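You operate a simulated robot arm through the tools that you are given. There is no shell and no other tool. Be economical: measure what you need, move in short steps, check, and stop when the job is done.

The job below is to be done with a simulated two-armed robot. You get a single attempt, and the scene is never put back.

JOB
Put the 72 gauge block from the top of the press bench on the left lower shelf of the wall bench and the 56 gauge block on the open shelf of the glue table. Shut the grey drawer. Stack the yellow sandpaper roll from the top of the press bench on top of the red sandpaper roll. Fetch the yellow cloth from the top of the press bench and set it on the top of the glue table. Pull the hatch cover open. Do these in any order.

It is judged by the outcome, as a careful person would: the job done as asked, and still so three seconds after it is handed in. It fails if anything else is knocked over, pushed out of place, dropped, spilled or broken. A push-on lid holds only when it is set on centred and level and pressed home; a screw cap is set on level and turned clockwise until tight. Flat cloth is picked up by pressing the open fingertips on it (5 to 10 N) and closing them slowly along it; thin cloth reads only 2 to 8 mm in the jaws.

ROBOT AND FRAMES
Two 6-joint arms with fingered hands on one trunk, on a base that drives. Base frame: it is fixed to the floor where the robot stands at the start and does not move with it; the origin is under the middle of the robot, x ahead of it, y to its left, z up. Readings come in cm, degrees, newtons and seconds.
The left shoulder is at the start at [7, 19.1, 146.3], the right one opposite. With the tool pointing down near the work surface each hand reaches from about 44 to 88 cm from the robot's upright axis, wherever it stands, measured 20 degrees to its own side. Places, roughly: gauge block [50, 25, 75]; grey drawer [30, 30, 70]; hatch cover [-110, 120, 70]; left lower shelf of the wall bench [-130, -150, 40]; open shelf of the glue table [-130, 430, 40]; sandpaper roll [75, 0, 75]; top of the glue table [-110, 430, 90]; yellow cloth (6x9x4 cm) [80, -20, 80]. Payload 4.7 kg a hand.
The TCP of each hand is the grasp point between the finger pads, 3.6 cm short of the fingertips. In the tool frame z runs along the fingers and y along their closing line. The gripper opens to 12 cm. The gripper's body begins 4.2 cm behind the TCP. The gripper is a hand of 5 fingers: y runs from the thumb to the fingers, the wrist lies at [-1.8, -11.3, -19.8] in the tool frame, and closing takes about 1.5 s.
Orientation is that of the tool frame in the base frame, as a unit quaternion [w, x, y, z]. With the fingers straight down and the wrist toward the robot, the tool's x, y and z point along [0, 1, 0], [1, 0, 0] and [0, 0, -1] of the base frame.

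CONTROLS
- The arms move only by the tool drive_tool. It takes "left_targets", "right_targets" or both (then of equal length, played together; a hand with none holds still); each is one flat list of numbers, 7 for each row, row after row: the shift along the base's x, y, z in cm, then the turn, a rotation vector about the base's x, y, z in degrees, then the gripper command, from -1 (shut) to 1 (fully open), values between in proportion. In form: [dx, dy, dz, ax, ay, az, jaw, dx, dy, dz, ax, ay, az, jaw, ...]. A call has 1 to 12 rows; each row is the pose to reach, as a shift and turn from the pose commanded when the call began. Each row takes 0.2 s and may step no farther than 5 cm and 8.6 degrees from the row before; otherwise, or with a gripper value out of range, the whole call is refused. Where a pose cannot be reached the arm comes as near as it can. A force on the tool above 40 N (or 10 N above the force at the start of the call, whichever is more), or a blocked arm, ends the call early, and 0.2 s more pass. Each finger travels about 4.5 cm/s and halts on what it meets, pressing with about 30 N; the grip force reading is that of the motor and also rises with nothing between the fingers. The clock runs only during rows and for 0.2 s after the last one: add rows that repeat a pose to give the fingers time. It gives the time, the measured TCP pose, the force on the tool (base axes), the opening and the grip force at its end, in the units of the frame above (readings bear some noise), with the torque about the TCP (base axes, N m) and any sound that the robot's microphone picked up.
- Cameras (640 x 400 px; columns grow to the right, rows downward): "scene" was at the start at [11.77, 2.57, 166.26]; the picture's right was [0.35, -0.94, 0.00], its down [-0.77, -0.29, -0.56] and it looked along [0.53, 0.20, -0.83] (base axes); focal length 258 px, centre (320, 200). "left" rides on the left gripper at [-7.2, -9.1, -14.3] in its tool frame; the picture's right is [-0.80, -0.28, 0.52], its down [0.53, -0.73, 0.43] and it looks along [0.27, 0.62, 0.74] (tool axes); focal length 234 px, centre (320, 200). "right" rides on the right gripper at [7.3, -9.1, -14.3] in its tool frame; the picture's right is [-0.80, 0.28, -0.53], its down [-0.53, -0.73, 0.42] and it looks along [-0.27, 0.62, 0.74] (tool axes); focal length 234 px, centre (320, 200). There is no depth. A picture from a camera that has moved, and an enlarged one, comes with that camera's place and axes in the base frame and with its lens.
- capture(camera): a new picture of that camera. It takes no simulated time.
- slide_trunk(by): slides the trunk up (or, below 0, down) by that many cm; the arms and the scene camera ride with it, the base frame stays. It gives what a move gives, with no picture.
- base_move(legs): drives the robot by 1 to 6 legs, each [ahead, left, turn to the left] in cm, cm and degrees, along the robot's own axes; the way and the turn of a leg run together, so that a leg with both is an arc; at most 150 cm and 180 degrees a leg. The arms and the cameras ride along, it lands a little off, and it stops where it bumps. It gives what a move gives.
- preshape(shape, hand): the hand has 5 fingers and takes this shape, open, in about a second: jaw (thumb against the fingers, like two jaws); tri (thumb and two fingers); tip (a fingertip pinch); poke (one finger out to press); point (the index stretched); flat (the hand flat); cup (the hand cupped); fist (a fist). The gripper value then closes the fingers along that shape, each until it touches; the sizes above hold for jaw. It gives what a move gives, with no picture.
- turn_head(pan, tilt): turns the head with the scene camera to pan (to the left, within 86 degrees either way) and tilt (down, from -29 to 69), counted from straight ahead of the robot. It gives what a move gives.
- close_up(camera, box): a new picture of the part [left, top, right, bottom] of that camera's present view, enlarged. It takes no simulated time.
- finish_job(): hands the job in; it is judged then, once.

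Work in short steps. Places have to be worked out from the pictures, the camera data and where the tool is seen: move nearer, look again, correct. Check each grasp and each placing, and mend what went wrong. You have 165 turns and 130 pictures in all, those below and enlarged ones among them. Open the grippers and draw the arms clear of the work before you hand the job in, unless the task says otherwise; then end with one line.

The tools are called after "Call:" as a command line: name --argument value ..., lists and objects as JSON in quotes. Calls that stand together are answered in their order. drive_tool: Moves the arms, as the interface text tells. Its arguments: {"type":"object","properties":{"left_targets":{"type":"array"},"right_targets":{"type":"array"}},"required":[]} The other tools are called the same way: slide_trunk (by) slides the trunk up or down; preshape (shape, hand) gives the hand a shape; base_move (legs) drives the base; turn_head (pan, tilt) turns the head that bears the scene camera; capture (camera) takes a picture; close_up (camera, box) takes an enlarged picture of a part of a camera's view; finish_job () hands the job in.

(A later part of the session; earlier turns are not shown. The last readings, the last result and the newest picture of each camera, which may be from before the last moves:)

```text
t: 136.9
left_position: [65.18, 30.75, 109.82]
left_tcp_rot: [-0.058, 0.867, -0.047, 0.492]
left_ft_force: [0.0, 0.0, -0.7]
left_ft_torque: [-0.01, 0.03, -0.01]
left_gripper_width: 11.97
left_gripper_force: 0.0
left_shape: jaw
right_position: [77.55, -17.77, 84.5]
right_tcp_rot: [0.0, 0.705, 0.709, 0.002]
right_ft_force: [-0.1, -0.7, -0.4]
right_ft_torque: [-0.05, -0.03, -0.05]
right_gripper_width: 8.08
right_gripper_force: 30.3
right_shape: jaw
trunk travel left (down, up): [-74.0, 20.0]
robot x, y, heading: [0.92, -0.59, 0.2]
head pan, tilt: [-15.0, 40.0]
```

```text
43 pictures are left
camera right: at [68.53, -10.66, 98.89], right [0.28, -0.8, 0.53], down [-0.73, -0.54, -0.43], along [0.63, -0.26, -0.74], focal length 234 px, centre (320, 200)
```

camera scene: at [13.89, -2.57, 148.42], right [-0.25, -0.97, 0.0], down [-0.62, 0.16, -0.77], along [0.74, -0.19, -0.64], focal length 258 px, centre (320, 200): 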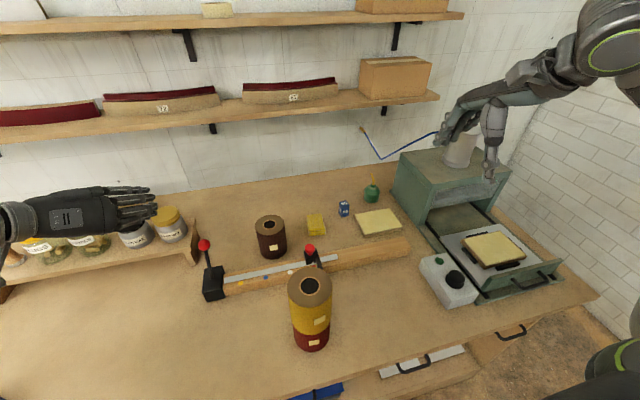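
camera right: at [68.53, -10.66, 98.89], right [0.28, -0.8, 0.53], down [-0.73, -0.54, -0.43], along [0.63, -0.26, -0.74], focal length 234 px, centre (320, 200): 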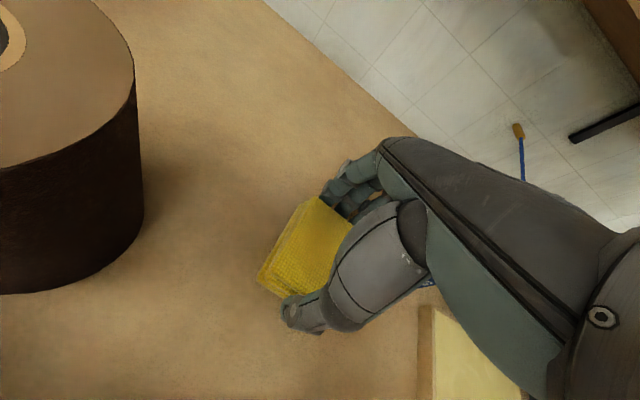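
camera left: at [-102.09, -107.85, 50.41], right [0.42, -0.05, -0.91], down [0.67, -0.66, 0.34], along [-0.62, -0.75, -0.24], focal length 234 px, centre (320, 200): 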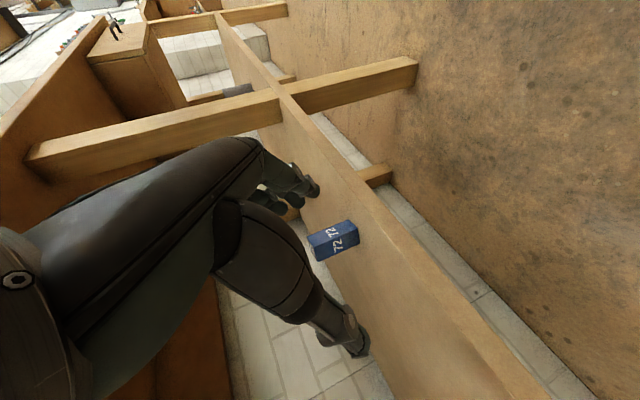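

Gripped at 8.1 cm with 30 N. I'm lifting it straight up.

Call:
drive_tool --right_targets '[0, 0, 2, 0, 0, 0, -1, 0, 0, 5, 0, 0, 0, -1, 0, 0, 9, 0, 0, 0, -1, 0, 0, 13, 0, 0, 0, -1, 0, 0, 17, 0, 0, 0, -1, 0, 0, 21, 0, 0, 0, -1, 0, 0, 25, 0, 0, 0, -1]'

Call:
capture --camera "right"

```text
t: 138.5
left_position: [65.21, 30.65, 110.02]
left_tcp_rot: [-0.058, 0.867, -0.047, 0.492]
left_ft_force: [0.4, -0.3, -0.1]
left_ft_torque: [0.01, 0.01, 0.0]
left_gripper_width: 11.98
left_gripper_force: 0.0
left_shape: jaw
right_position: [77.67, -18.03, 109.5]
right_tcp_rot: [0.0, 0.705, 0.709, 0.002]
right_ft_force: [-0.1, -0.5, -1.3]
right_ft_torque: [-0.01, -0.03, 0.0]
right_gripper_width: 8.06
right_gripper_force: 30.4
right_shape: jaw
trunk travel left (down, up): [-74.0, 20.0]
robot x, y, heading: [0.49, -0.65, 0.2]
head pan, tilt: [-15.0, 40.0]
```

```text
42 pictures are left
camera right: at [68.52, -10.81, 123.94], right [0.28, -0.8, 0.52], down [-0.73, -0.54, -0.43], along [0.62, -0.26, -0.74], focal length 234 px, centre (320, 200)
```

right: 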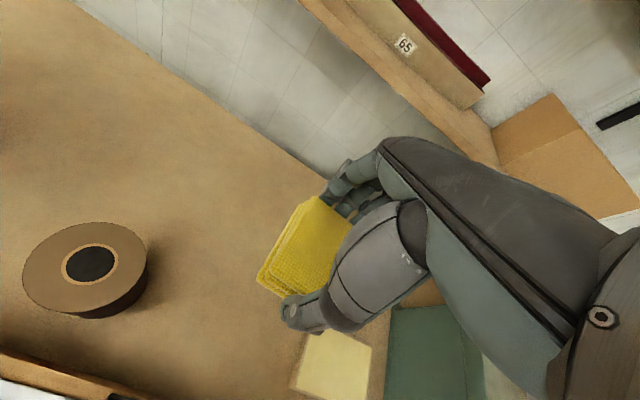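

The cloth is secured. Raising the trunk, drawing the right hand back, and rotating the left hand back to straight-down for the 56 block.

Call:
slide_trunk --by 14

Call:
drive_tool --left_targets '[-0.7, 0.8, 0.8, -3.72, 2.94, 6.19, 1, -1.4, 1.6, 1.6, -7.44, 5.87, 12.37, 1, -2.1, 2.4, 2.4, -11.16, 8.81, 18.56, 1, -2.8, 3.2, 3.2, -14.89, 11.74, 24.74, 1, -3.5, 4, 4, -18.61, 14.68, 30.93, 1, -4.2, 4.8, 4.8, -22.33, 17.61, 37.11, 1, -5, 5.5, 5.5, -26.05, 20.55, 43.3, 1]' --right_targets '[-3.5, -2, 1.7, 0, 0, 0, -1, -7, -4, 3.4, 0, 0, 0, -1, -10.5, -6, 5.1, 0, 0, 0, -1, -14, -8, 6.8, 0, 0, 0, -1, -17.5, -10, 8.5, 0, 0, 0, -1, -21, -12, 10.2, 0, 0, 0, -1, -24.5, -14, 12, 0, 0, 0, -1]'

Call:
drive_tool --left_targets '[0, 0, 0, -3.72, 2.94, 6.19, 1, 0, 0, 0, -7.44, 5.87, 12.37, 1, 0, 0, 0, -11.16, 8.81, 18.56, 1, 0, 0, 0, -14.89, 11.74, 24.74, 1, 0, 0, 0, -18.61, 14.68, 30.93, 1, 0, 0, 0, -22.33, 17.61, 37.11, 1, 0, 0, 0, -26.05, 20.55, 43.3, 1, 0, 0, 0, -26.05, 20.55, 43.3, 1]'

```text
t: 140.2
left_position: [65.13, 30.59, 123.94]
left_tcp_rot: [-0.059, 0.867, -0.047, 0.492]
left_ft_force: [-0.7, 0.4, -0.7]
left_ft_torque: [0.02, -0.03, 0.02]
left_gripper_width: 12.02
left_gripper_force: 0.1
left_shape: jaw
right_position: [77.78, -18.01, 123.43]
right_tcp_rot: [0.002, 0.705, 0.709, 0.002]
right_ft_force: [-0.3, -0.5, -0.5]
right_ft_torque: [-0.01, -0.01, 0.01]
right_gripper_width: 8.04
right_gripper_force: 30.2
right_shape: jaw
trunk travel left (down, up): [-88.0, 6.0]
robot x, y, heading: [0.49, -0.73, 0.1]
head pan, tilt: [-15.0, 40.0]
```

```text
t: 141.8
left_position: [59.82, 36.21, 129.52]
left_tcp_rot: [-0.033, 0.885, 0.372, 0.277]
left_ft_force: [0.0, -0.5, -0.9]
left_ft_torque: [-0.04, -0.06, 0.01]
left_gripper_width: 12.01
left_gripper_force: 0.0
left_shape: jaw
right_position: [51.71, -36.48, 134.61]
right_tcp_rot: [0.0, 0.702, 0.712, 0.008]
right_ft_force: [0.1, 0.2, -0.5]
right_ft_torque: [-0.02, -0.03, -0.01]
right_gripper_width: 8.0
right_gripper_force: 29.9
right_shape: jaw
right hand out of reach, approached as far as the arm can: row 2, 3, 4, 5, 6, 7
trunk travel left (down, up): [-88.0, 6.0]
robot x, y, heading: [0.95, -0.64, 0.4]
head pan, tilt: [-15.0, 40.0]
```

```text
t: 143.6
left_position: [60.07, 36.97, 129.18]
left_tcp_rot: [0.002, 0.708, 0.706, -0.002]
left_ft_force: [0.0, -0.5, -0.8]
left_ft_torque: [-0.03, -0.02, -0.01]
left_gripper_width: 12.02
left_gripper_force: 0.0
left_shape: jaw
left hand out of reach, approached as far as the arm can: row 7, 8
right_position: [51.95, -36.74, 134.49]
right_tcp_rot: [-0.001, 0.702, 0.712, 0.008]
right_ft_force: [1.2, 0.3, -0.8]
right_ft_torque: [0.01, -0.02, 0.01]
right_gripper_width: 8.0
right_gripper_force: 30.5
right_shape: jaw
trunk travel left (down, up): [-88.0, 6.0]
robot x, y, heading: [0.39, -0.46, 0.2]
head pan, tilt: [-15.0, 40.0]
```

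The left hand is back to straight-down. I'm strafing right 46 cm so the left hand can reach the 56 block, and looking.

Call:
base_move --legs '[[0, -46, 0]]'

Call:
turn_head --pan 10 --tilt 45

Call:
capture --camera "scene"

Call:
capture --camera "left"

```text
t: 146.3
left_position: [60.3, -8.83, 128.97]
left_tcp_rot: [0.003, 0.708, 0.706, -0.002]
left_ft_force: [0.4, 1.2, -0.6]
left_ft_torque: [0.0, -0.02, 0.05]
left_gripper_width: 12.02
left_gripper_force: 0.0
left_shape: jaw
right_position: [52.31, -82.54, 134.58]
right_tcp_rot: [-0.001, 0.702, 0.712, 0.008]
right_ft_force: [0.9, 0.9, -0.1]
right_ft_torque: [0.02, 0.0, -0.02]
right_gripper_width: 8.0
right_gripper_force: 29.8
right_shape: jaw
trunk travel left (down, up): [-88.0, 6.0]
robot x, y, heading: [0.75, -46.62, 0.2]
head pan, tilt: [-15.0, 40.0]
```

```text
t: 147.2
left_position: [60.39, -9.03, 129.1]
left_tcp_rot: [0.003, 0.708, 0.706, -0.001]
left_ft_force: [-0.1, -0.6, -1.0]
left_ft_torque: [0.03, -0.01, -0.01]
left_gripper_width: 11.98
left_gripper_force: 0.0
left_shape: jaw
right_position: [52.25, -82.78, 134.48]
right_tcp_rot: [-0.001, 0.702, 0.712, 0.009]
right_ft_force: [-0.3, 0.2, -0.6]
right_ft_torque: [0.0, -0.01, 0.01]
right_gripper_width: 8.02
right_gripper_force: 30.2
right_shape: jaw
trunk travel left (down, up): [-88.0, 6.0]
robot x, y, heading: [1.07, -46.93, 0.3]
head pan, tilt: [10.0, 45.0]
```

```text
41 pictures are left
camera scene: at [13.95, -45.12, 161.69], right [0.18, -0.98, 0.0], down [-0.7, -0.13, -0.71], along [0.7, 0.13, -0.71], focal length 258 px, centre (320, 200)
```

scene: 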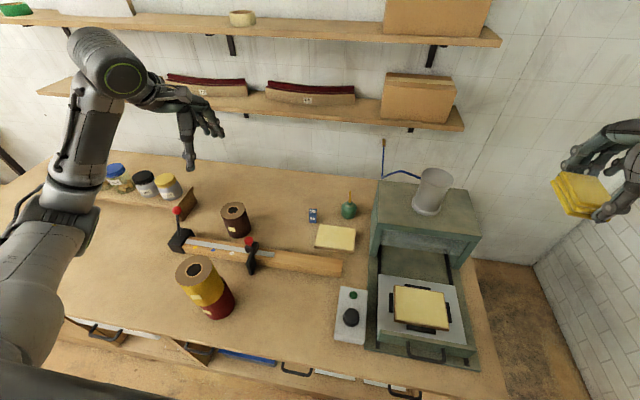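

```text
40 pictures are left
camera left: at [51.1, -16.32, 143.44], right [-0.28, -0.8, -0.52], down [-0.73, 0.53, -0.43], along [0.62, 0.26, -0.74], focal length 234 px, centre (320, 200)
```

left: 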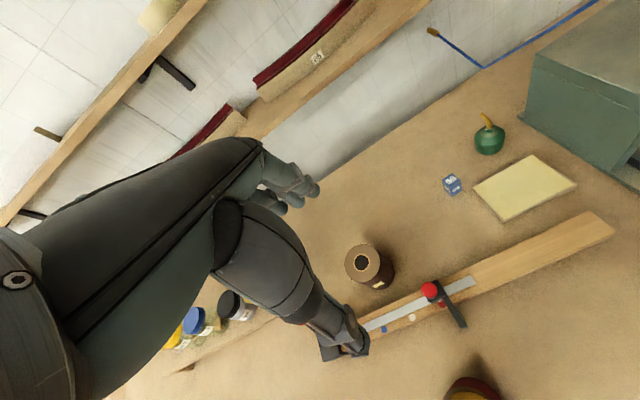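

The 56 block triangulates to about [80.8, -29.4, 84]. I'm moving the left hand over it, then lowering the trunk.

Call:
drive_tool --left_targets '[1.7, -1.7, -1.5, 0, 0, 0, 1, 3.4, -3.4, -3, 0, 0, 0, 1, 5.1, -5.1, -4.5, 0, 0, 0, 1, 6.8, -6.8, -6, 0, 0, 0, 1, 8.5, -8.5, -7.5, 0, 0, 0, 1, 10.2, -10.2, -9, 0, 0, 0, 1, 11.9, -11.9, -11, 0, 0, 0, 1, 13.6, -13.6, -13, 0, 0, 0, 1, 15.3, -15.3, -15, 0, 0, 0, 1, 17, -17, -17, 0, 0, 0, 1, 18.7, -18.7, -19, 0, 0, 0, 1, 20.4, -20.4, -19, 0, 0, 0, 1]'

Call:
slide_trunk --by -13

Call:
capture --camera "left"

Call:
capture --camera "scene"

```text
t: 149.8
left_position: [80.68, -29.39, 110.07]
left_tcp_rot: [0.002, 0.708, 0.707, -0.001]
left_ft_force: [0.1, -0.4, -0.8]
left_ft_torque: [-0.01, 0.01, 0.01]
left_gripper_width: 12.02
left_gripper_force: 0.0
left_shape: jaw
left hand out of reach, approached as far as the arm can: row 1, 2, 3, 4
right_position: [52.28, -82.9, 134.56]
right_tcp_rot: [-0.001, 0.701, 0.713, 0.008]
right_ft_force: [0.0, -1.2, -0.2]
right_ft_torque: [0.0, -0.02, -0.03]
right_gripper_width: 7.99
right_gripper_force: 29.7
right_shape: jaw
trunk travel left (down, up): [-88.0, 6.0]
robot x, y, heading: [0.7, -46.9, 0.3]
head pan, tilt: [10.0, 45.0]
```

```text
t: 151.4
left_position: [80.69, -29.28, 97.14]
left_tcp_rot: [0.002, 0.709, 0.706, 0.0]
left_ft_force: [0.1, 0.0, -0.3]
left_ft_torque: [0.01, 0.01, 0.0]
left_gripper_width: 11.99
left_gripper_force: 0.1
left_shape: jaw
right_position: [52.26, -82.8, 121.67]
right_tcp_rot: [-0.001, 0.702, 0.712, 0.008]
right_ft_force: [0.1, 0.2, 0.3]
right_ft_torque: [0.05, 0.02, 0.02]
right_gripper_width: 8.01
right_gripper_force: 30.1
right_shape: jaw
trunk travel left (down, up): [-75.0, 19.0]
robot x, y, heading: [0.71, -46.51, 0.4]
head pan, tilt: [10.0, 45.0]
```

```text
39 pictures are left
camera left: at [71.38, -36.52, 111.4], right [-0.28, -0.81, -0.52], down [-0.73, 0.53, -0.43], along [0.62, 0.26, -0.74], focal length 234 px, centre (320, 200)
```

left: 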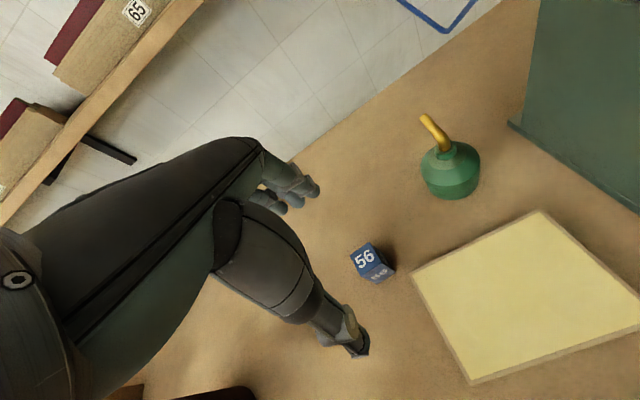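

```text
38 pictures are left
camera scene: at [13.93, -45.06, 148.69], right [0.18, -0.98, 0.0], down [-0.7, -0.13, -0.71], along [0.7, 0.13, -0.71], focal length 258 px, centre (320, 200)
```

scene: 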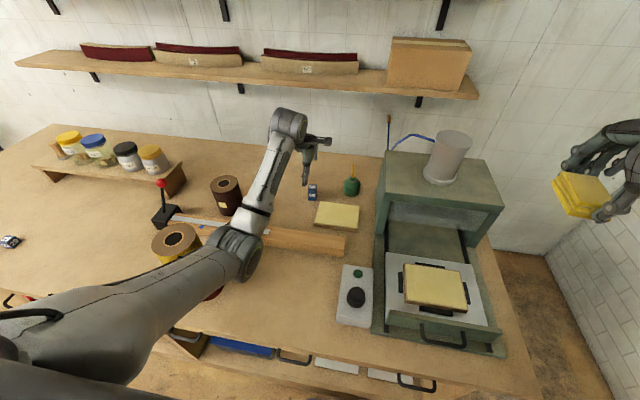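

The 56 block is at [81.6, -30.1] and axis-aligned; the pad's edge is at y≈-33.5. I'm descending so the fingertips stay above pad height, with a partial view check.

Call:
drive_tool --left_targets '[0.9, -0.2, -2, 0, 0, 0, 1, 0.9, -0.2, -5, 0, 0, 0, 1, 0.9, -0.2, -8, 0, 0, 0, 1, 0.9, -0.2, -10, 0, 0, 0, 1, 0.9, -0.2, -11, 0, 0, 0, 1, 0.9, -0.2, -11, 0, 0, 0, 1]'

Call:
capture --camera "left"

Call:
close_up --camera "scene" --box '[240, 110, 380, 240]'

```text
t: 152.8
left_position: [81.34, -29.51, 86.04]
left_tcp_rot: [0.001, 0.708, 0.706, 0.0]
left_ft_force: [0.0, -0.2, -0.8]
left_ft_torque: [-0.03, -0.03, 0.01]
left_gripper_width: 11.99
left_gripper_force: 0.1
left_shape: jaw
right_position: [52.19, -82.75, 121.61]
right_tcp_rot: [-0.001, 0.702, 0.712, 0.008]
right_ft_force: [-0.5, 0.1, 0.6]
right_ft_torque: [0.05, 0.04, 0.02]
right_gripper_width: 8.0
right_gripper_force: 30.4
right_shape: jaw
trunk travel left (down, up): [-75.0, 19.0]
robot x, y, heading: [1.04, -46.37, 0.4]
head pan, tilt: [10.0, 45.0]
```

```text
37 pictures are left
camera left: at [72.18, -36.72, 100.41], right [-0.28, -0.81, -0.52], down [-0.73, 0.53, -0.43], along [0.62, 0.26, -0.74], focal length 234 px, centre (320, 200)
```

left: 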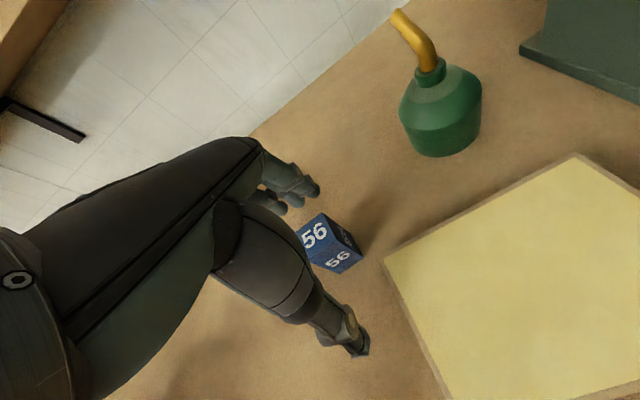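

```text
3.08 times, centred on (310, 175) of scene
camera zoom: at [13.96, -45.07, 148.68], right [0.18, -0.98, 0.0], down [-0.7, -0.13, -0.71], along [0.7, 0.13, -0.71], focal length 795 px, centre (351, 277)
```

zoom: 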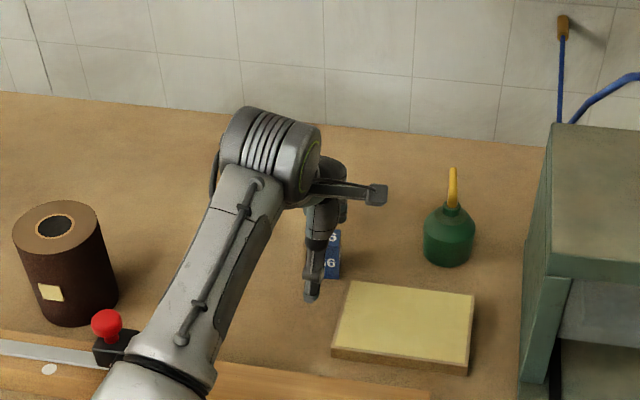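

The block is centred under the hand with clear space to the pad. I'm lowering 1 cm, nudging 0.5 cm right and closing.

Call:
drive_tool --left_targets '[0.2, -0.5, -0.6, 0, 0, 0, 1, 0.2, -0.5, -1.2, 0, 0, 0, 1, 0.2, -0.5, -1.2, 0, 0, 0, 0.6, 0.2, -0.5, -1.2, 0, 0, 0, 0.2, 0.2, -0.5, -1.2, 0, 0, 0, -0.2, 0.2, -0.5, -1.2, 0, 0, 0, -0.5, 0.2, -0.5, -1.2, 0, 0, 0, -0.8, 0.2, -0.5, -1.2, 0, 0, 0, -1, 0.2, -0.5, -1.2, 0, 0, 0, -1, 0.2, -0.5, -1.2, 0, 0, 0, -1, 0.2, -0.5, -1.2, 0, 0, 0, -1]'

Call:
capture --camera "left"

```text
t: 155.2
left_position: [81.65, -30.04, 84.79]
left_tcp_rot: [0.001, 0.709, 0.706, -0.001]
left_ft_force: [-1.0, -0.2, -0.1]
left_ft_torque: [0.03, 0.01, 0.01]
left_gripper_width: 2.52
left_gripper_force: 30.2
left_shape: jaw
right_position: [52.2, -82.62, 121.64]
right_tcp_rot: [-0.001, 0.702, 0.712, 0.008]
right_ft_force: [1.1, -0.1, 0.0]
right_ft_torque: [0.0, 0.03, 0.01]
right_gripper_width: 7.96
right_gripper_force: 29.7
right_shape: jaw
trunk travel left (down, up): [-75.0, 19.0]
robot x, y, heading: [0.87, -46.68, 0.2]
head pan, tilt: [10.0, 45.0]
```

```text
35 pictures are left
camera left: at [72.43, -37.21, 99.13], right [-0.28, -0.81, -0.52], down [-0.73, 0.53, -0.43], along [0.62, 0.26, -0.74], focal length 234 px, centre (320, 200)
```

left: 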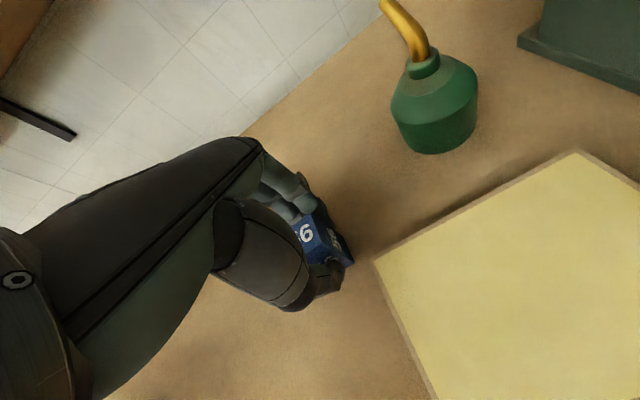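

The grip reads 2.5 cm with 30 N and the block is held. I'm lifting and verifying.

Call:
drive_tool --left_targets '[0, 0, 2, 0, 0, 0, -1, 0, 0, 5, 0, 0, 0, -1, 0, 0, 9, 0, 0, 0, -1, 0, 0, 13, 0, 0, 0, -1, 0, 0, 17, 0, 0, 0, -1, -1.5, 1, 21, 0, 0, 0, -1, -3, 2, 25, 0, 0, 0, -1]'

Call:
capture --camera "left"

Call:
slide_trunk --by 13

```text
t: 156.8
left_position: [78.61, -27.81, 109.89]
left_tcp_rot: [0.002, 0.708, 0.706, -0.001]
left_ft_force: [0.1, 0.1, -0.7]
left_ft_torque: [-0.03, -0.03, 0.0]
left_gripper_width: 2.52
left_gripper_force: 30.1
left_shape: jaw
right_position: [52.1, -82.62, 121.61]
right_tcp_rot: [-0.001, 0.702, 0.712, 0.008]
right_ft_force: [-0.6, -0.4, -0.4]
right_ft_torque: [0.0, -0.02, -0.01]
right_gripper_width: 8.0
right_gripper_force: 29.5
right_shape: jaw
trunk travel left (down, up): [-75.0, 19.0]
robot x, y, heading: [0.11, -46.54, -0.0]
head pan, tilt: [10.0, 45.0]
```

```text
34 pictures are left
camera left: at [69.36, -35.11, 124.25], right [-0.28, -0.81, -0.52], down [-0.73, 0.53, -0.43], along [0.62, 0.26, -0.74], focal length 234 px, centre (320, 200)
```

left: 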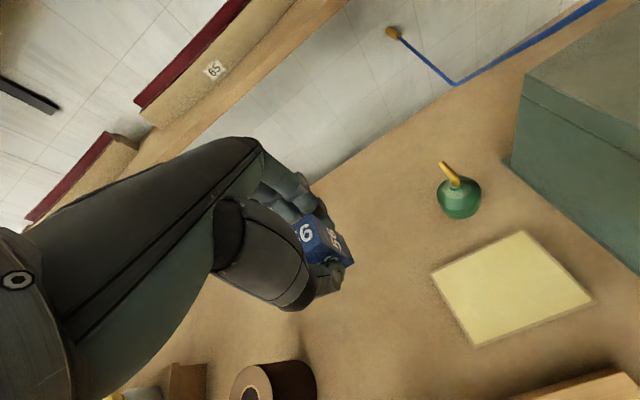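

```text
t: 158.4
left_position: [78.64, -27.87, 122.86]
left_tcp_rot: [0.002, 0.709, 0.705, 0.0]
left_ft_force: [-0.7, -0.7, -1.8]
left_ft_torque: [-0.01, -0.02, 0.0]
left_gripper_width: 2.51
left_gripper_force: 30.3
left_shape: jaw
right_position: [52.25, -82.69, 134.51]
right_tcp_rot: [0.0, 0.702, 0.712, 0.008]
right_ft_force: [1.0, 1.0, -0.6]
right_ft_torque: [-0.02, 0.01, 0.01]
right_gripper_width: 7.99
right_gripper_force: 29.7
right_shape: jaw
trunk travel left (down, up): [-88.0, 6.0]
robot x, y, heading: [0.94, -46.43, 0.1]
head pan, tilt: [10.0, 45.0]
```

The 56 block is held. I'm retracting the left arm slightly, then backing out, turning to face +y, and looking along the corridor.

Call:
drive_tool --left_targets '[-4, 2, 0.5, 0, 0, 0, -1, -8, 4, 1, 0, 0, 0, -1, -12, 6, 1.5, 0, 0, 0, -1, -15, 8, 2, 0, 0, 0, -1]'

Call:
base_move --legs '[[-40, 0, 0], [0, 0, 90]]'

Call:
turn_head --pan 10 --tilt 25

Call:
capture --camera "scene"

```text
t: 159.4
left_position: [67.58, -17.27, 121.85]
left_tcp_rot: [0.008, 0.71, 0.704, 0.0]
left_ft_force: [-0.6, 0.8, -1.0]
left_ft_torque: [-0.03, -0.02, 0.02]
left_gripper_width: 2.49
left_gripper_force: 30.2
left_shape: jaw
left hand out of reach, approached as far as the arm can: row 2, 3, 4
right_position: [51.92, -82.45, 134.66]
right_tcp_rot: [0.0, 0.702, 0.712, 0.008]
right_ft_force: [-0.4, 0.0, 0.1]
right_ft_torque: [-0.06, -0.03, -0.02]
right_gripper_width: 8.01
right_gripper_force: 30.3
right_shape: jaw
trunk travel left (down, up): [-88.0, 6.0]
robot x, y, heading: [0.53, -46.81, 0.4]
head pan, tilt: [10.0, 45.0]
```

```text
t: 165.8
left_position: [-69.58, 19.93, 121.99]
left_tcp_rot: [0.005, -0.004, 1.0, 0.005]
left_ft_force: [0.1, -0.4, -0.4]
left_ft_torque: [-0.02, -0.03, 0.03]
left_gripper_width: 2.51
left_gripper_force: 30.0
left_shape: jaw
right_position: [-4.1, 5.14, 134.62]
right_tcp_rot: [-0.006, -0.014, 1.0, 0.006]
right_ft_force: [-0.5, -0.2, -1.1]
right_ft_torque: [0.02, 0.0, -0.01]
right_gripper_width: 7.97
right_gripper_force: 29.7
right_shape: jaw
trunk travel left (down, up): [-88.0, 6.0]
robot x, y, heading: [-39.66, -46.87, 91.1]
head pan, tilt: [10.0, 45.0]
```

```text
t: 166.6
left_position: [-69.45, 19.79, 121.98]
left_tcp_rot: [0.005, -0.003, 1.0, 0.005]
left_ft_force: [0.1, 0.4, -1.4]
left_ft_torque: [0.02, 0.02, -0.01]
left_gripper_width: 2.51
left_gripper_force: 30.0
left_shape: jaw
right_position: [-4.11, 5.13, 134.6]
right_tcp_rot: [-0.006, -0.014, 1.0, 0.005]
right_ft_force: [-0.3, 1.0, -1.0]
right_ft_torque: [-0.01, -0.03, 0.0]
right_gripper_width: 7.97
right_gripper_force: 29.9
right_shape: jaw
trunk travel left (down, up): [-88.0, 6.0]
robot x, y, heading: [-39.57, -46.74, 91.1]
head pan, tilt: [10.0, 25.0]
```

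```text
33 pictures are left
camera scene: at [-41.35, -32.61, 164.73], right [0.98, 0.19, 0.0], down [0.08, -0.42, -0.91], along [-0.17, 0.89, -0.42], focal length 258 px, centre (320, 200)
```

scene: 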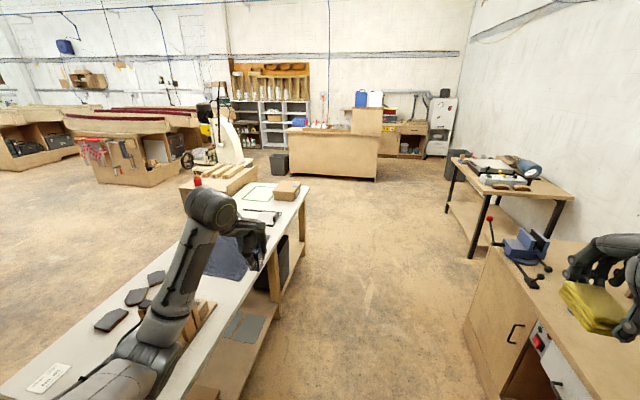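

I see the glue table far ahead (about y=410), and the middle table to the left with the hatch region near its end. I'm zooming in on both.

Call:
close_up --camera "scene" --box '[260, 80, 420, 190]'

Call:
close_up --camera "scene" --box '[170, 160, 330, 330]'

```text
3.64 times, centred on (340, 135) of scene
camera zoom: at [-41.35, -32.61, 164.73], right [0.98, 0.19, 0.0], down [0.08, -0.42, -0.91], along [-0.17, 0.89, -0.42], focal length 940 px, centre (247, 436)
```

zoom: 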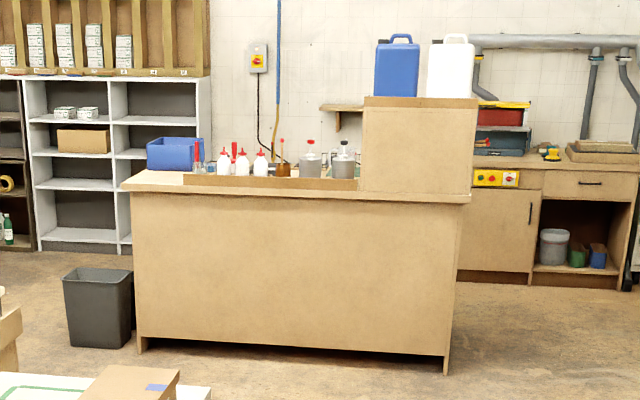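

```text
2.35 times, centred on (250, 245) of scene
camera zoom: at [-41.35, -32.61, 164.73], right [0.98, 0.19, 0.0], down [0.08, -0.42, -0.91], along [-0.17, 0.89, -0.42], focal length 608 px, centre (485, 94)
```

zoom: 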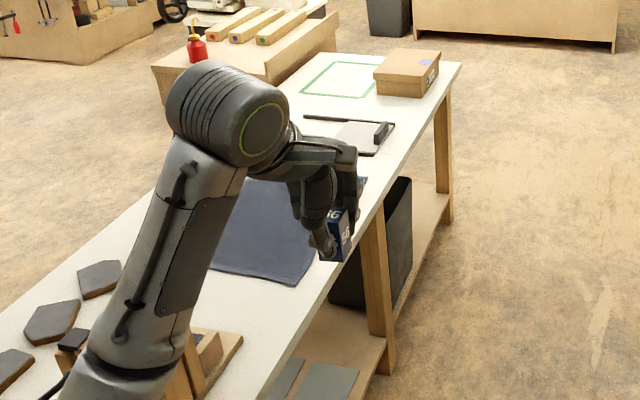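

The glue table's open side must face +y. On the way I'll stop next to the middle table to study the hatch.

Call:
base_move --legs '[[0, 0, -1], [105, 0, 0]]'

Call:
turn_head --pan 65 --tilt 45

Call:
capture --camera "scene"

```text
t: 172.4
left_position: [-68.86, 127.61, 121.9]
left_tcp_rot: [0.006, 0.004, 1.0, 0.006]
left_ft_force: [-0.6, -0.6, -1.6]
left_ft_torque: [0.03, -0.02, -0.01]
left_gripper_width: 2.5
left_gripper_force: 30.3
left_shape: jaw
right_position: [-3.69, 111.91, 134.7]
right_tcp_rot: [-0.006, -0.007, 1.0, 0.005]
right_ft_force: [0.5, 0.1, -1.3]
right_ft_torque: [0.0, -0.01, 0.0]
right_gripper_width: 7.97
right_gripper_force: 29.9
right_shape: jaw
trunk travel left (down, up): [-88.0, 6.0]
robot x, y, heading: [-39.98, 60.98, 89.9]
head pan, tilt: [10.0, 25.0]
```

```text
t: 173.7
left_position: [-68.94, 127.67, 121.82]
left_tcp_rot: [0.005, 0.005, 1.0, 0.006]
left_ft_force: [-0.5, 0.5, -2.2]
left_ft_torque: [0.01, -0.02, -0.03]
left_gripper_width: 2.5
left_gripper_force: 29.3
left_shape: jaw
right_position: [-3.65, 111.86, 134.65]
right_tcp_rot: [-0.006, -0.007, 1.0, 0.005]
right_ft_force: [0.0, 0.5, -0.6]
right_ft_torque: [0.01, 0.0, -0.01]
right_gripper_width: 7.98
right_gripper_force: 30.1
right_shape: jaw
trunk travel left (down, up): [-88.0, 6.0]
robot x, y, heading: [-40.23, 60.36, 90.2]
head pan, tilt: [65.0, 45.0]
```

```text
30 pictures are left
camera scene: at [-47.22, 69.15, 161.69], right [0.42, 0.91, 0.0], down [0.64, -0.3, -0.71], along [-0.64, 0.3, -0.71], focal length 258 px, centre (320, 200)
```

scene: 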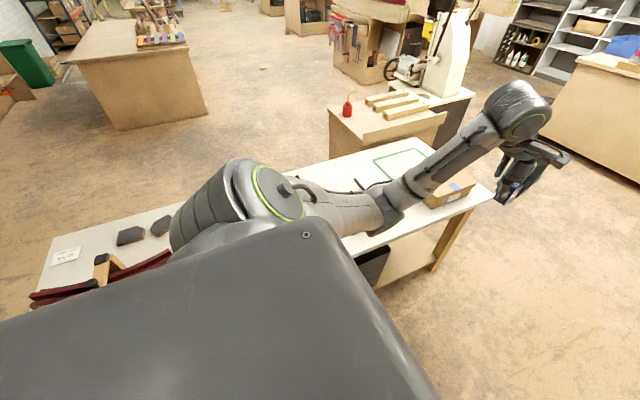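

My own body blocks the view, so the hatch can wait until my hands are free. I'm driving on toward the glue table and then surveying the space around it.

Call:
base_move --legs '[[150, -10, 0], [75, -40, 0]]'

Call:
turn_head --pan 10 --tilt 22

Call:
capture --camera "scene"

```text
refused: leg 1 is longer than a leg can be; nothing moved
```

```text
t: 174.9
left_position: [-68.9, 127.71, 121.89]
left_tcp_rot: [0.005, 0.005, 1.0, 0.005]
left_ft_force: [0.0, 0.0, -0.7]
left_ft_torque: [0.01, -0.02, 0.01]
left_gripper_width: 2.51
left_gripper_force: 30.3
left_shape: jaw
right_position: [-3.72, 111.89, 134.6]
right_tcp_rot: [-0.007, -0.007, 1.0, 0.006]
right_ft_force: [-0.2, 0.1, 0.8]
right_ft_torque: [-0.04, 0.0, 0.03]
right_gripper_width: 7.97
right_gripper_force: 30.0
right_shape: jaw
trunk travel left (down, up): [-88.0, 6.0]
robot x, y, heading: [-39.79, 60.34, 90.2]
head pan, tilt: [10.0, 22.0]
```

```text
29 pictures are left
camera scene: at [-41.5, 74.88, 165.22], right [0.98, 0.18, 0.0], down [0.07, -0.37, -0.93], along [-0.17, 0.91, -0.38], focal length 258 px, centre (320, 200)
```

scene: 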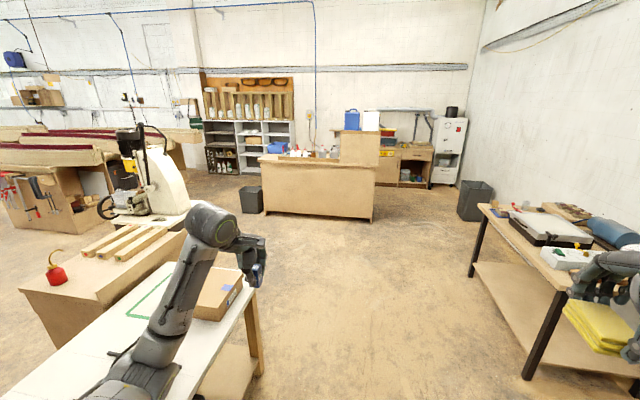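

The path is clear: right table at x>62, glue table spanning x -182…-28 with front at y≈407. I'm driving up, turning around in the open, then backing past its right end.

Call:
base_move --legs '[[148, 0, 0], [95, 0, 0], [0, 0, -178], [-40, 40, 0], [-60, 40, 0], [-115, 0, 0]]'

Call:
turn_head --pan -45 --tilt 35

Call:
capture --camera "scene"

```text
t: 206.0
left_position: [62.83, 458.44, 121.86]
left_tcp_rot: [0.004, 1.0, 0.013, -0.005]
left_ft_force: [0.5, -0.4, -2.0]
left_ft_torque: [0.0, 0.0, -0.06]
left_gripper_width: 2.53
left_gripper_force: 30.2
left_shape: jaw
right_position: [-3.03, 471.8, 134.65]
right_tcp_rot: [0.006, 1.0, 0.025, 0.007]
right_ft_force: [0.1, -0.8, 0.4]
right_ft_torque: [0.06, 0.01, 0.03]
right_gripper_width: 7.9
right_gripper_force: 29.8
right_shape: jaw
trunk travel left (down, up): [-88.0, 6.0]
robot x, y, heading: [31.39, 524.26, -88.0]
head pan, tilt: [10.0, 22.0]
```

```text
t: 207.2
left_position: [62.75, 458.55, 121.84]
left_tcp_rot: [0.005, 1.0, 0.014, -0.005]
left_ft_force: [-0.5, -0.4, -1.2]
left_ft_torque: [0.01, -0.01, 0.03]
left_gripper_width: 2.52
left_gripper_force: 30.2
left_shape: jaw
right_position: [-2.89, 471.86, 134.59]
right_tcp_rot: [0.005, 1.0, 0.024, 0.006]
right_ft_force: [-0.3, 0.0, 0.3]
right_ft_torque: [0.0, 0.0, 0.0]
right_gripper_width: 7.91
right_gripper_force: 30.0
right_shape: jaw
trunk travel left (down, up): [-88.0, 6.0]
robot x, y, heading: [31.41, 524.26, -87.9]
head pan, tilt: [-45.0, 35.0]
```

```text
28 pictures are left
camera scene: at [25.61, 512.96, 163.17], right [-0.74, 0.68, 0.0], down [0.39, 0.42, -0.82], along [-0.55, -0.6, -0.57], focal length 258 px, centre (320, 200)
```

scene: 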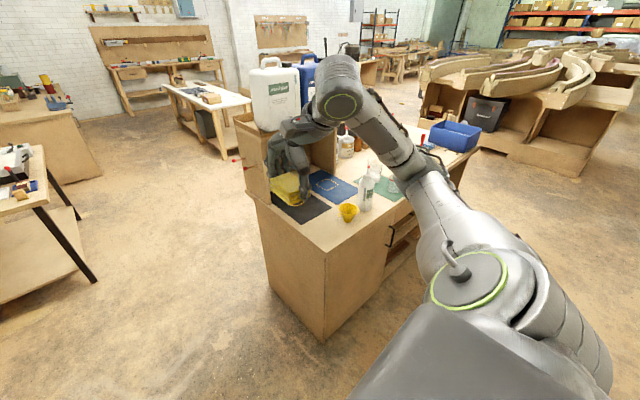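

Excellent view: the table's rear edge is at y≈462 and its open side faces here. I'm straightening, backing 6 cm and strafing right along the rear.

Call:
base_move --legs '[[0, 0, -2], [-6, -60, 0], [0, -60, 0]]'

Call:
turn_head --pan 0 --tilt 50

Call:
capture --camera "scene"

```text
t: 214.0
left_position: [-59.41, 463.34, 121.86]
left_tcp_rot: [0.005, 1.0, -0.007, -0.005]
left_ft_force: [0.2, -0.1, -1.8]
left_ft_torque: [0.02, -0.01, 0.01]
left_gripper_width: 2.5
left_gripper_force: 29.5
left_shape: jaw
right_position: [-124.6, 479.37, 134.62]
right_tcp_rot: [0.006, 1.0, 0.004, 0.007]
right_ft_force: [0.9, -0.4, -0.4]
right_ft_torque: [0.02, 0.02, 0.0]
right_gripper_width: 7.91
right_gripper_force: 29.4
right_shape: jaw
trunk travel left (down, up): [-88.0, 6.0]
robot x, y, heading: [-88.2, 530.41, -90.1]
head pan, tilt: [-45.0, 35.0]
```

```text
t: 215.1
left_position: [-59.43, 463.16, 121.83]
left_tcp_rot: [0.005, 1.0, -0.006, -0.005]
left_ft_force: [-0.7, -0.1, -1.8]
left_ft_torque: [0.0, 0.03, -0.01]
left_gripper_width: 2.5
left_gripper_force: 29.7
left_shape: jaw
right_position: [-124.55, 479.27, 134.61]
right_tcp_rot: [0.006, 1.0, 0.004, 0.007]
right_ft_force: [0.2, -0.1, 0.2]
right_ft_torque: [0.0, -0.02, 0.03]
right_gripper_width: 7.93
right_gripper_force: 30.2
right_shape: jaw
trunk travel left (down, up): [-88.0, 6.0]
robot x, y, heading: [-88.27, 530.49, -90.1]
head pan, tilt: [0.0, 50.0]
```

```text
27 pictures are left
camera scene: at [-88.08, 517.75, 160.99], right [-1.0, 0.0, 0.0], down [0.0, 0.77, -0.64], along [0.0, -0.64, -0.77], focal length 258 px, centre (320, 200)
```

scene: 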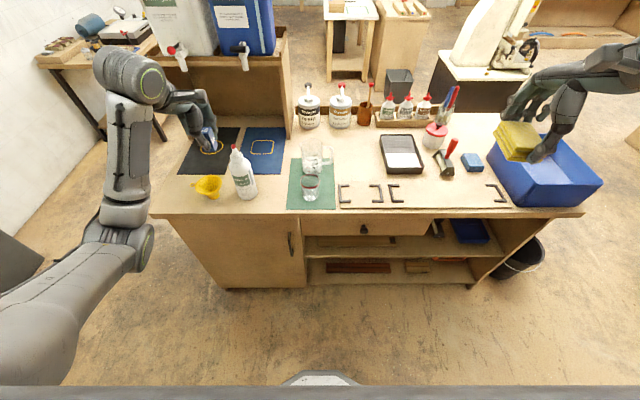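

I can see a free spot on the top between the green mat and the black tray, around [-104, 442]. I'm tucking the left hand away from the white bottle and shifting the base forward and left.

Call:
drive_tool --left_targets '[2, 2.5, 0.5, 0, 0, 0, -1, 4, 5, 1, 0, 0, 0, -1, 6, 7.5, 1, 0, 0, 0, -1, 8, 10, 1, 0, 0, 0, -1]'

Call:
base_move --legs '[[12, 8, 0]]'

Call:
drive_tool --right_targets '[1, -2.5, -1, 0, 0, 0, -1, 2.5, -5, -2, 0, 0, 0, -1, 4, -7.5, -3, 0, 0, 0, -1, 5.5, -10, -5, 0, 0, 0, -1, 7, -12.5, -7, 0, 0, 0, -1, 9, -15, -9, 0, 0, 0, -1, 10.5, -18, -11, 0, 0, 0, -1, 12, -21, -13, 0, 0, 0, -1, 12.5, -24, -15, 0, 0, 0, -1, 12.5, -25.4, -17, 0, 0, 0, -1]'

Call:
capture --camera "scene"

```text
t: 216.1
left_position: [-51.26, 473.47, 122.78]
left_tcp_rot: [0.006, 1.0, -0.008, -0.006]
left_ft_force: [0.8, 0.9, -1.5]
left_ft_torque: [-0.02, 0.04, 0.01]
left_gripper_width: 2.48
left_gripper_force: 30.4
left_shape: jaw
left hand out of reach, approached as far as the arm can: row 1
right_position: [-124.41, 479.62, 134.76]
right_tcp_rot: [0.006, 1.0, 0.004, 0.005]
right_ft_force: [0.1, -0.8, 1.1]
right_ft_torque: [-0.07, 0.02, -0.03]
right_gripper_width: 7.9
right_gripper_force: 29.8
right_shape: jaw
trunk travel left (down, up): [-88.0, 6.0]
robot x, y, heading: [-87.83, 530.12, -90.3]
head pan, tilt: [0.0, 50.0]
```

```text
t: 217.5
left_position: [-43.88, 461.37, 122.88]
left_tcp_rot: [0.006, 1.0, -0.008, -0.005]
left_ft_force: [-0.5, 0.0, -1.5]
left_ft_torque: [0.03, 0.01, 0.02]
left_gripper_width: 2.49
left_gripper_force: 29.7
left_shape: jaw
right_position: [-116.96, 467.66, 134.69]
right_tcp_rot: [0.006, 1.0, 0.004, 0.006]
right_ft_force: [-0.4, -0.6, 0.5]
right_ft_torque: [0.0, -0.03, 0.01]
right_gripper_width: 7.9
right_gripper_force: 30.2
right_shape: jaw
trunk travel left (down, up): [-88.0, 6.0]
robot x, y, heading: [-80.1, 518.38, -90.2]
head pan, tilt: [0.0, 50.0]
```

```text
t: 219.7
left_position: [-43.82, 461.08, 122.65]
left_tcp_rot: [0.005, 1.0, -0.008, -0.005]
left_ft_force: [0.6, -0.8, -1.0]
left_ft_torque: [0.04, 0.02, 0.0]
left_gripper_width: 2.49
left_gripper_force: 30.3
left_shape: jaw
right_position: [-104.35, 441.84, 117.63]
right_tcp_rot: [0.006, 1.0, 0.003, 0.006]
right_ft_force: [0.4, 0.1, -0.7]
right_ft_torque: [-0.02, 0.01, 0.04]
right_gripper_width: 7.9
right_gripper_force: 29.9
right_shape: jaw
right hand out of reach, approached as far as the arm can: row 1, 2, 3, 4, 5, 6, 7
trunk travel left (down, up): [-88.0, 6.0]
robot x, y, heading: [-80.36, 518.87, -90.2]
head pan, tilt: [0.0, 50.0]
```

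```text
26 pictures are left
camera scene: at [-80.27, 505.74, 160.99], right [-1.0, 0.0, 0.0], down [0.0, 0.77, -0.64], along [0.0, -0.64, -0.77], focal length 258 px, centre (320, 200)
```

scene: 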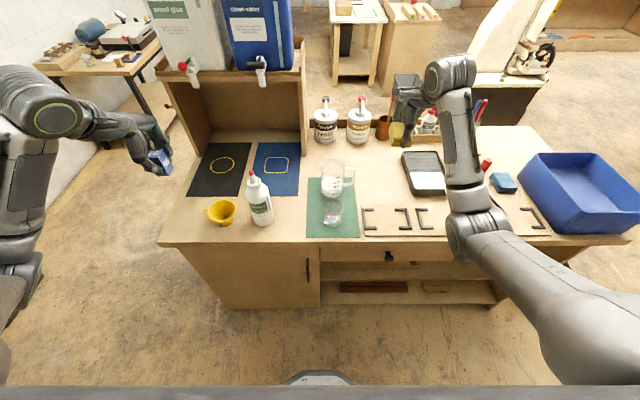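

The spot is still free (x -94…-113 around y 442). I'm lowering the cloth, first to just above the surface, and checking with the right camera.

Call:
drive_tool --right_targets '[0, 0, -4, 0, 0, 0, -1, 0, 0, -8, 0, 0, 0, -1, 0, 0, -12, 0, 0, 0, -1, 0, 0, -16, 0, 0, 0, -1, 0, 0, -17.5, 0, 0, 0, -1]'

Call:
capture --camera "right"

```text
t: 220.9
left_position: [-43.8, 461.07, 122.73]
left_tcp_rot: [0.005, 1.0, -0.009, -0.006]
left_ft_force: [-1.1, -0.3, -1.2]
left_ft_torque: [0.03, 0.02, -0.01]
left_gripper_width: 2.48
left_gripper_force: 29.5
left_shape: jaw
right_position: [-104.23, 442.18, 100.13]
right_tcp_rot: [0.005, 1.0, 0.002, 0.006]
right_ft_force: [-0.4, 0.5, -0.3]
right_ft_torque: [0.02, 0.03, 0.01]
right_gripper_width: 7.87
right_gripper_force: 30.4
right_shape: jaw
trunk travel left (down, up): [-88.0, 6.0]
robot x, y, heading: [-79.96, 518.3, -90.1]
head pan, tilt: [0.0, 50.0]
```

```text
25 pictures are left
camera right: at [-97.14, 451.43, 114.55], right [-0.81, -0.28, 0.52], down [-0.53, 0.73, -0.44], along [-0.25, -0.63, -0.73], focal length 234 px, centre (320, 200)
```

right: 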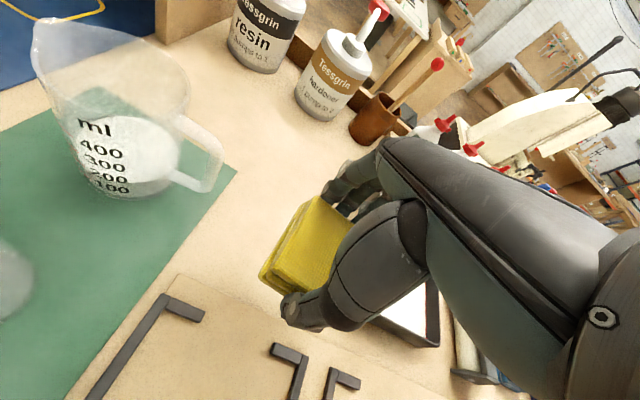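

A thin jig board begins at y≈447, so I'm shifting 2.5 cm further in and lowering in fine steps to contact.

Call:
drive_tool --right_targets '[0.5, -1.5, 0, 0, 0, 0, -1, 1, -2.7, -1, 0, 0, 0, -1, 1, -2.7, -2.5, 0, 0, 0, -1, 1, -2.7, -3.5, 0, 0, 0, -1, 1, -2.7, -4.2, 0, 0, 0, -1, 1, -2.7, -4.7, 0, 0, 0, -1, 1, -2.7, -5.2, 0, 0, 0, -1, 1, -2.7, -5.6, 0, 0, 0, -1]'

Call:
capture --camera "right"

```text
t: 222.7
left_position: [-43.73, 461.28, 122.8]
left_tcp_rot: [0.005, 1.0, -0.008, -0.005]
left_ft_force: [-0.3, 0.7, -1.1]
left_ft_torque: [0.0, 0.0, 0.01]
left_gripper_width: 2.51
left_gripper_force: 29.6
left_shape: jaw
right_position: [-103.32, 439.48, 94.39]
right_tcp_rot: [0.005, 1.0, 0.002, 0.006]
right_ft_force: [0.3, 0.2, -0.8]
right_ft_torque: [-0.04, -0.01, 0.0]
right_gripper_width: 7.87
right_gripper_force: 29.7
right_shape: jaw
trunk travel left (down, up): [-88.0, 6.0]
robot x, y, heading: [-79.97, 518.48, -90.3]
head pan, tilt: [0.0, 50.0]
```

```text
24 pictures are left
camera right: at [-96.18, 448.8, 108.94], right [-0.81, -0.28, 0.52], down [-0.53, 0.73, -0.44], along [-0.25, -0.63, -0.73], focal length 234 px, centre (320, 200)
```

right: 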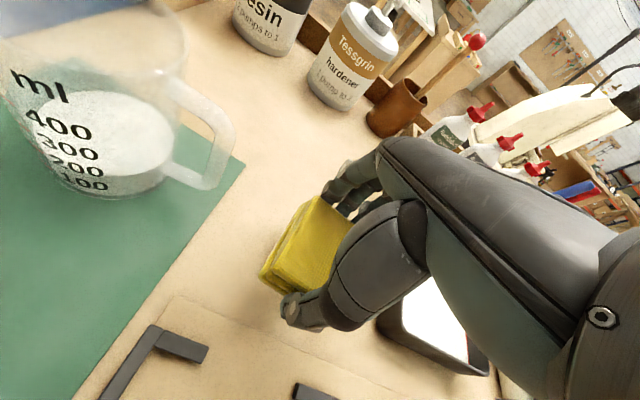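

No contact yet, so I'm continuing down in fine steps.

Call:
drive_tool --right_targets '[0, 0, -0.5, 0, 0, 0, -1, 0, 0, -1, 0, 0, 0, -1, 0, 0, -1.5, 0, 0, 0, -1, 0, 0, -2, 0, 0, 0, -1, 0, 0, -2.4, 0, 0, 0, -1, 0, 0, -2.8, 0, 0, 0, -1]'

Call:
capture --camera "right"

```text
t: 224.1
left_position: [-43.7, 461.16, 122.67]
left_tcp_rot: [0.006, 1.0, -0.009, -0.006]
left_ft_force: [0.3, 0.6, -1.6]
left_ft_torque: [0.02, -0.03, -0.01]
left_gripper_width: 2.48
left_gripper_force: 29.9
left_shape: jaw
right_position: [-103.48, 439.45, 91.62]
right_tcp_rot: [0.005, 1.0, 0.003, 0.006]
right_ft_force: [-0.1, 0.7, -0.5]
right_ft_torque: [0.02, -0.03, 0.0]
right_gripper_width: 7.91
right_gripper_force: 29.5
right_shape: jaw
trunk travel left (down, up): [-88.0, 6.0]
robot x, y, heading: [-80.42, 518.48, -90.1]
head pan, tilt: [0.0, 50.0]
```

```text
23 pictures are left
camera right: at [-96.25, 448.72, 106.13], right [-0.81, -0.28, 0.52], down [-0.53, 0.73, -0.44], along [-0.25, -0.63, -0.73], focal length 234 px, centre (320, 200)
```

right: 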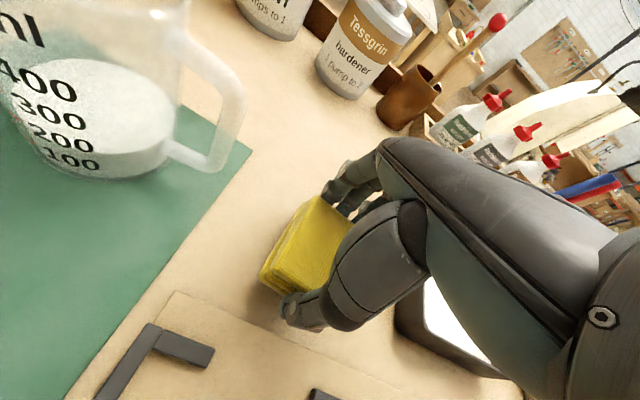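

Shadow still shows a gap. I'm continuing down carefully.

Call:
drive_tool --right_targets '[0, 0, -0.5, 0, 0, 0, -1, 0, 0, -1, 0, 0, 0, -1, 0, 0, -1.4, 0, 0, 0, -1, 0, 0, -1.8, 0, 0, 0, -1, 0, 0, -2.2, 0, 0, 0, -1, 0, 0, -2.6, 0, 0, 0, -1, 0, 0, -2.9, 0, 0, 0, -1, 0, 0, -3.2, 0, 0, 0, -1]'

Call:
capture --camera "right"

```text
t: 225.6
left_position: [-43.57, 461.5, 122.79]
left_tcp_rot: [0.007, 1.0, -0.008, -0.007]
left_ft_force: [-0.4, -0.8, -1.4]
left_ft_torque: [0.07, 0.0, 0.03]
left_gripper_width: 2.48
left_gripper_force: 29.9
left_shape: jaw
right_position: [-103.11, 438.99, 90.19]
right_tcp_rot: [0.016, 1.0, 0.003, 0.006]
right_ft_force: [-0.2, 10.8, 25.2]
right_ft_torque: [0.75, 0.01, 0.04]
right_gripper_width: 7.72
right_gripper_force: 29.4
right_shape: jaw
trunk travel left (down, up): [-88.0, 6.0]
robot x, y, heading: [-80.37, 518.56, -90.3]
head pan, tilt: [0.0, 50.0]
stopped in row 7 (right hand): the force on the tool passed its limit (the readings are from after the stop); the commanded pose is now the measured one
```

```text
22 pictures are left
camera right: at [-96.12, 448.7, 104.38], right [-0.81, -0.27, 0.52], down [-0.53, 0.72, -0.45], along [-0.25, -0.65, -0.72], focal length 234 px, centre (320, 200)
```

right: 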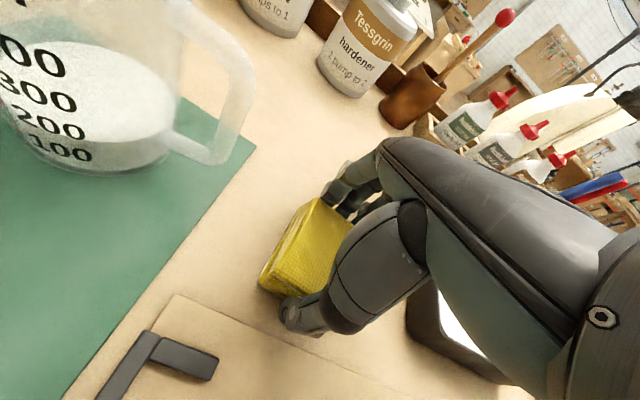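

Contact reached (25 N). I'm easing up 0.5 cm, opening partially and rising straight up.

Call:
drive_tool --right_targets '[0, 0, 0.4, 0, 0, 0, -0.2, 0, 0, 0.4, 0, 0, 0, 0.2, 0, 0, 0.4, 0, 0, 0, 0.35, 0, 0, 0.4, 0, 0, 0, 0.45, 0, 0, 0.4, 0, 0, 0, 0.55, 0, 0, 0.4, 0, 0, 0, 0.65, 0, 0, 0.4, 0, 0, 0, 0.65, 0, 0, 2, 0, 0, 0, 0.65, 0, 0, 4, 0, 0, 0, 0.7, 0, 0, 8, 0, 0, 0, 0.7, 0, 0, 12, 0, 0, 0, 0.7]'

Call:
capture --camera "right"

```text
t: 228.0
left_position: [-43.73, 461.13, 122.71]
left_tcp_rot: [0.004, 1.0, -0.009, -0.005]
left_ft_force: [-0.1, -0.1, -2.4]
left_ft_torque: [-0.02, 0.02, -0.01]
left_gripper_width: 2.49
left_gripper_force: 30.3
left_shape: jaw
right_position: [-103.25, 439.37, 101.46]
right_tcp_rot: [0.011, 1.0, 0.003, 0.006]
right_ft_force: [-0.5, 0.8, 0.6]
right_ft_torque: [-0.03, 0.01, 0.0]
right_gripper_width: 10.19
right_gripper_force: 0.1
right_shape: jaw
trunk travel left (down, up): [-88.0, 6.0]
robot x, y, heading: [-80.16, 518.17, -90.2]
head pan, tilt: [0.0, 50.0]
```

```text
21 pictures are left
camera right: at [-96.12, 448.74, 115.77], right [-0.81, -0.27, 0.52], down [-0.53, 0.72, -0.45], along [-0.25, -0.64, -0.73], focal length 234 px, centre (320, 200)
```

right: 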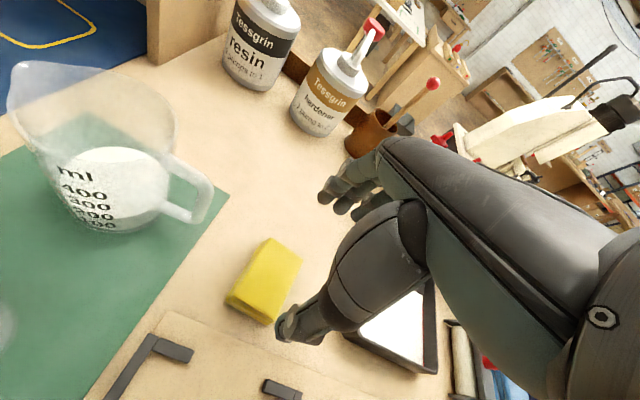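

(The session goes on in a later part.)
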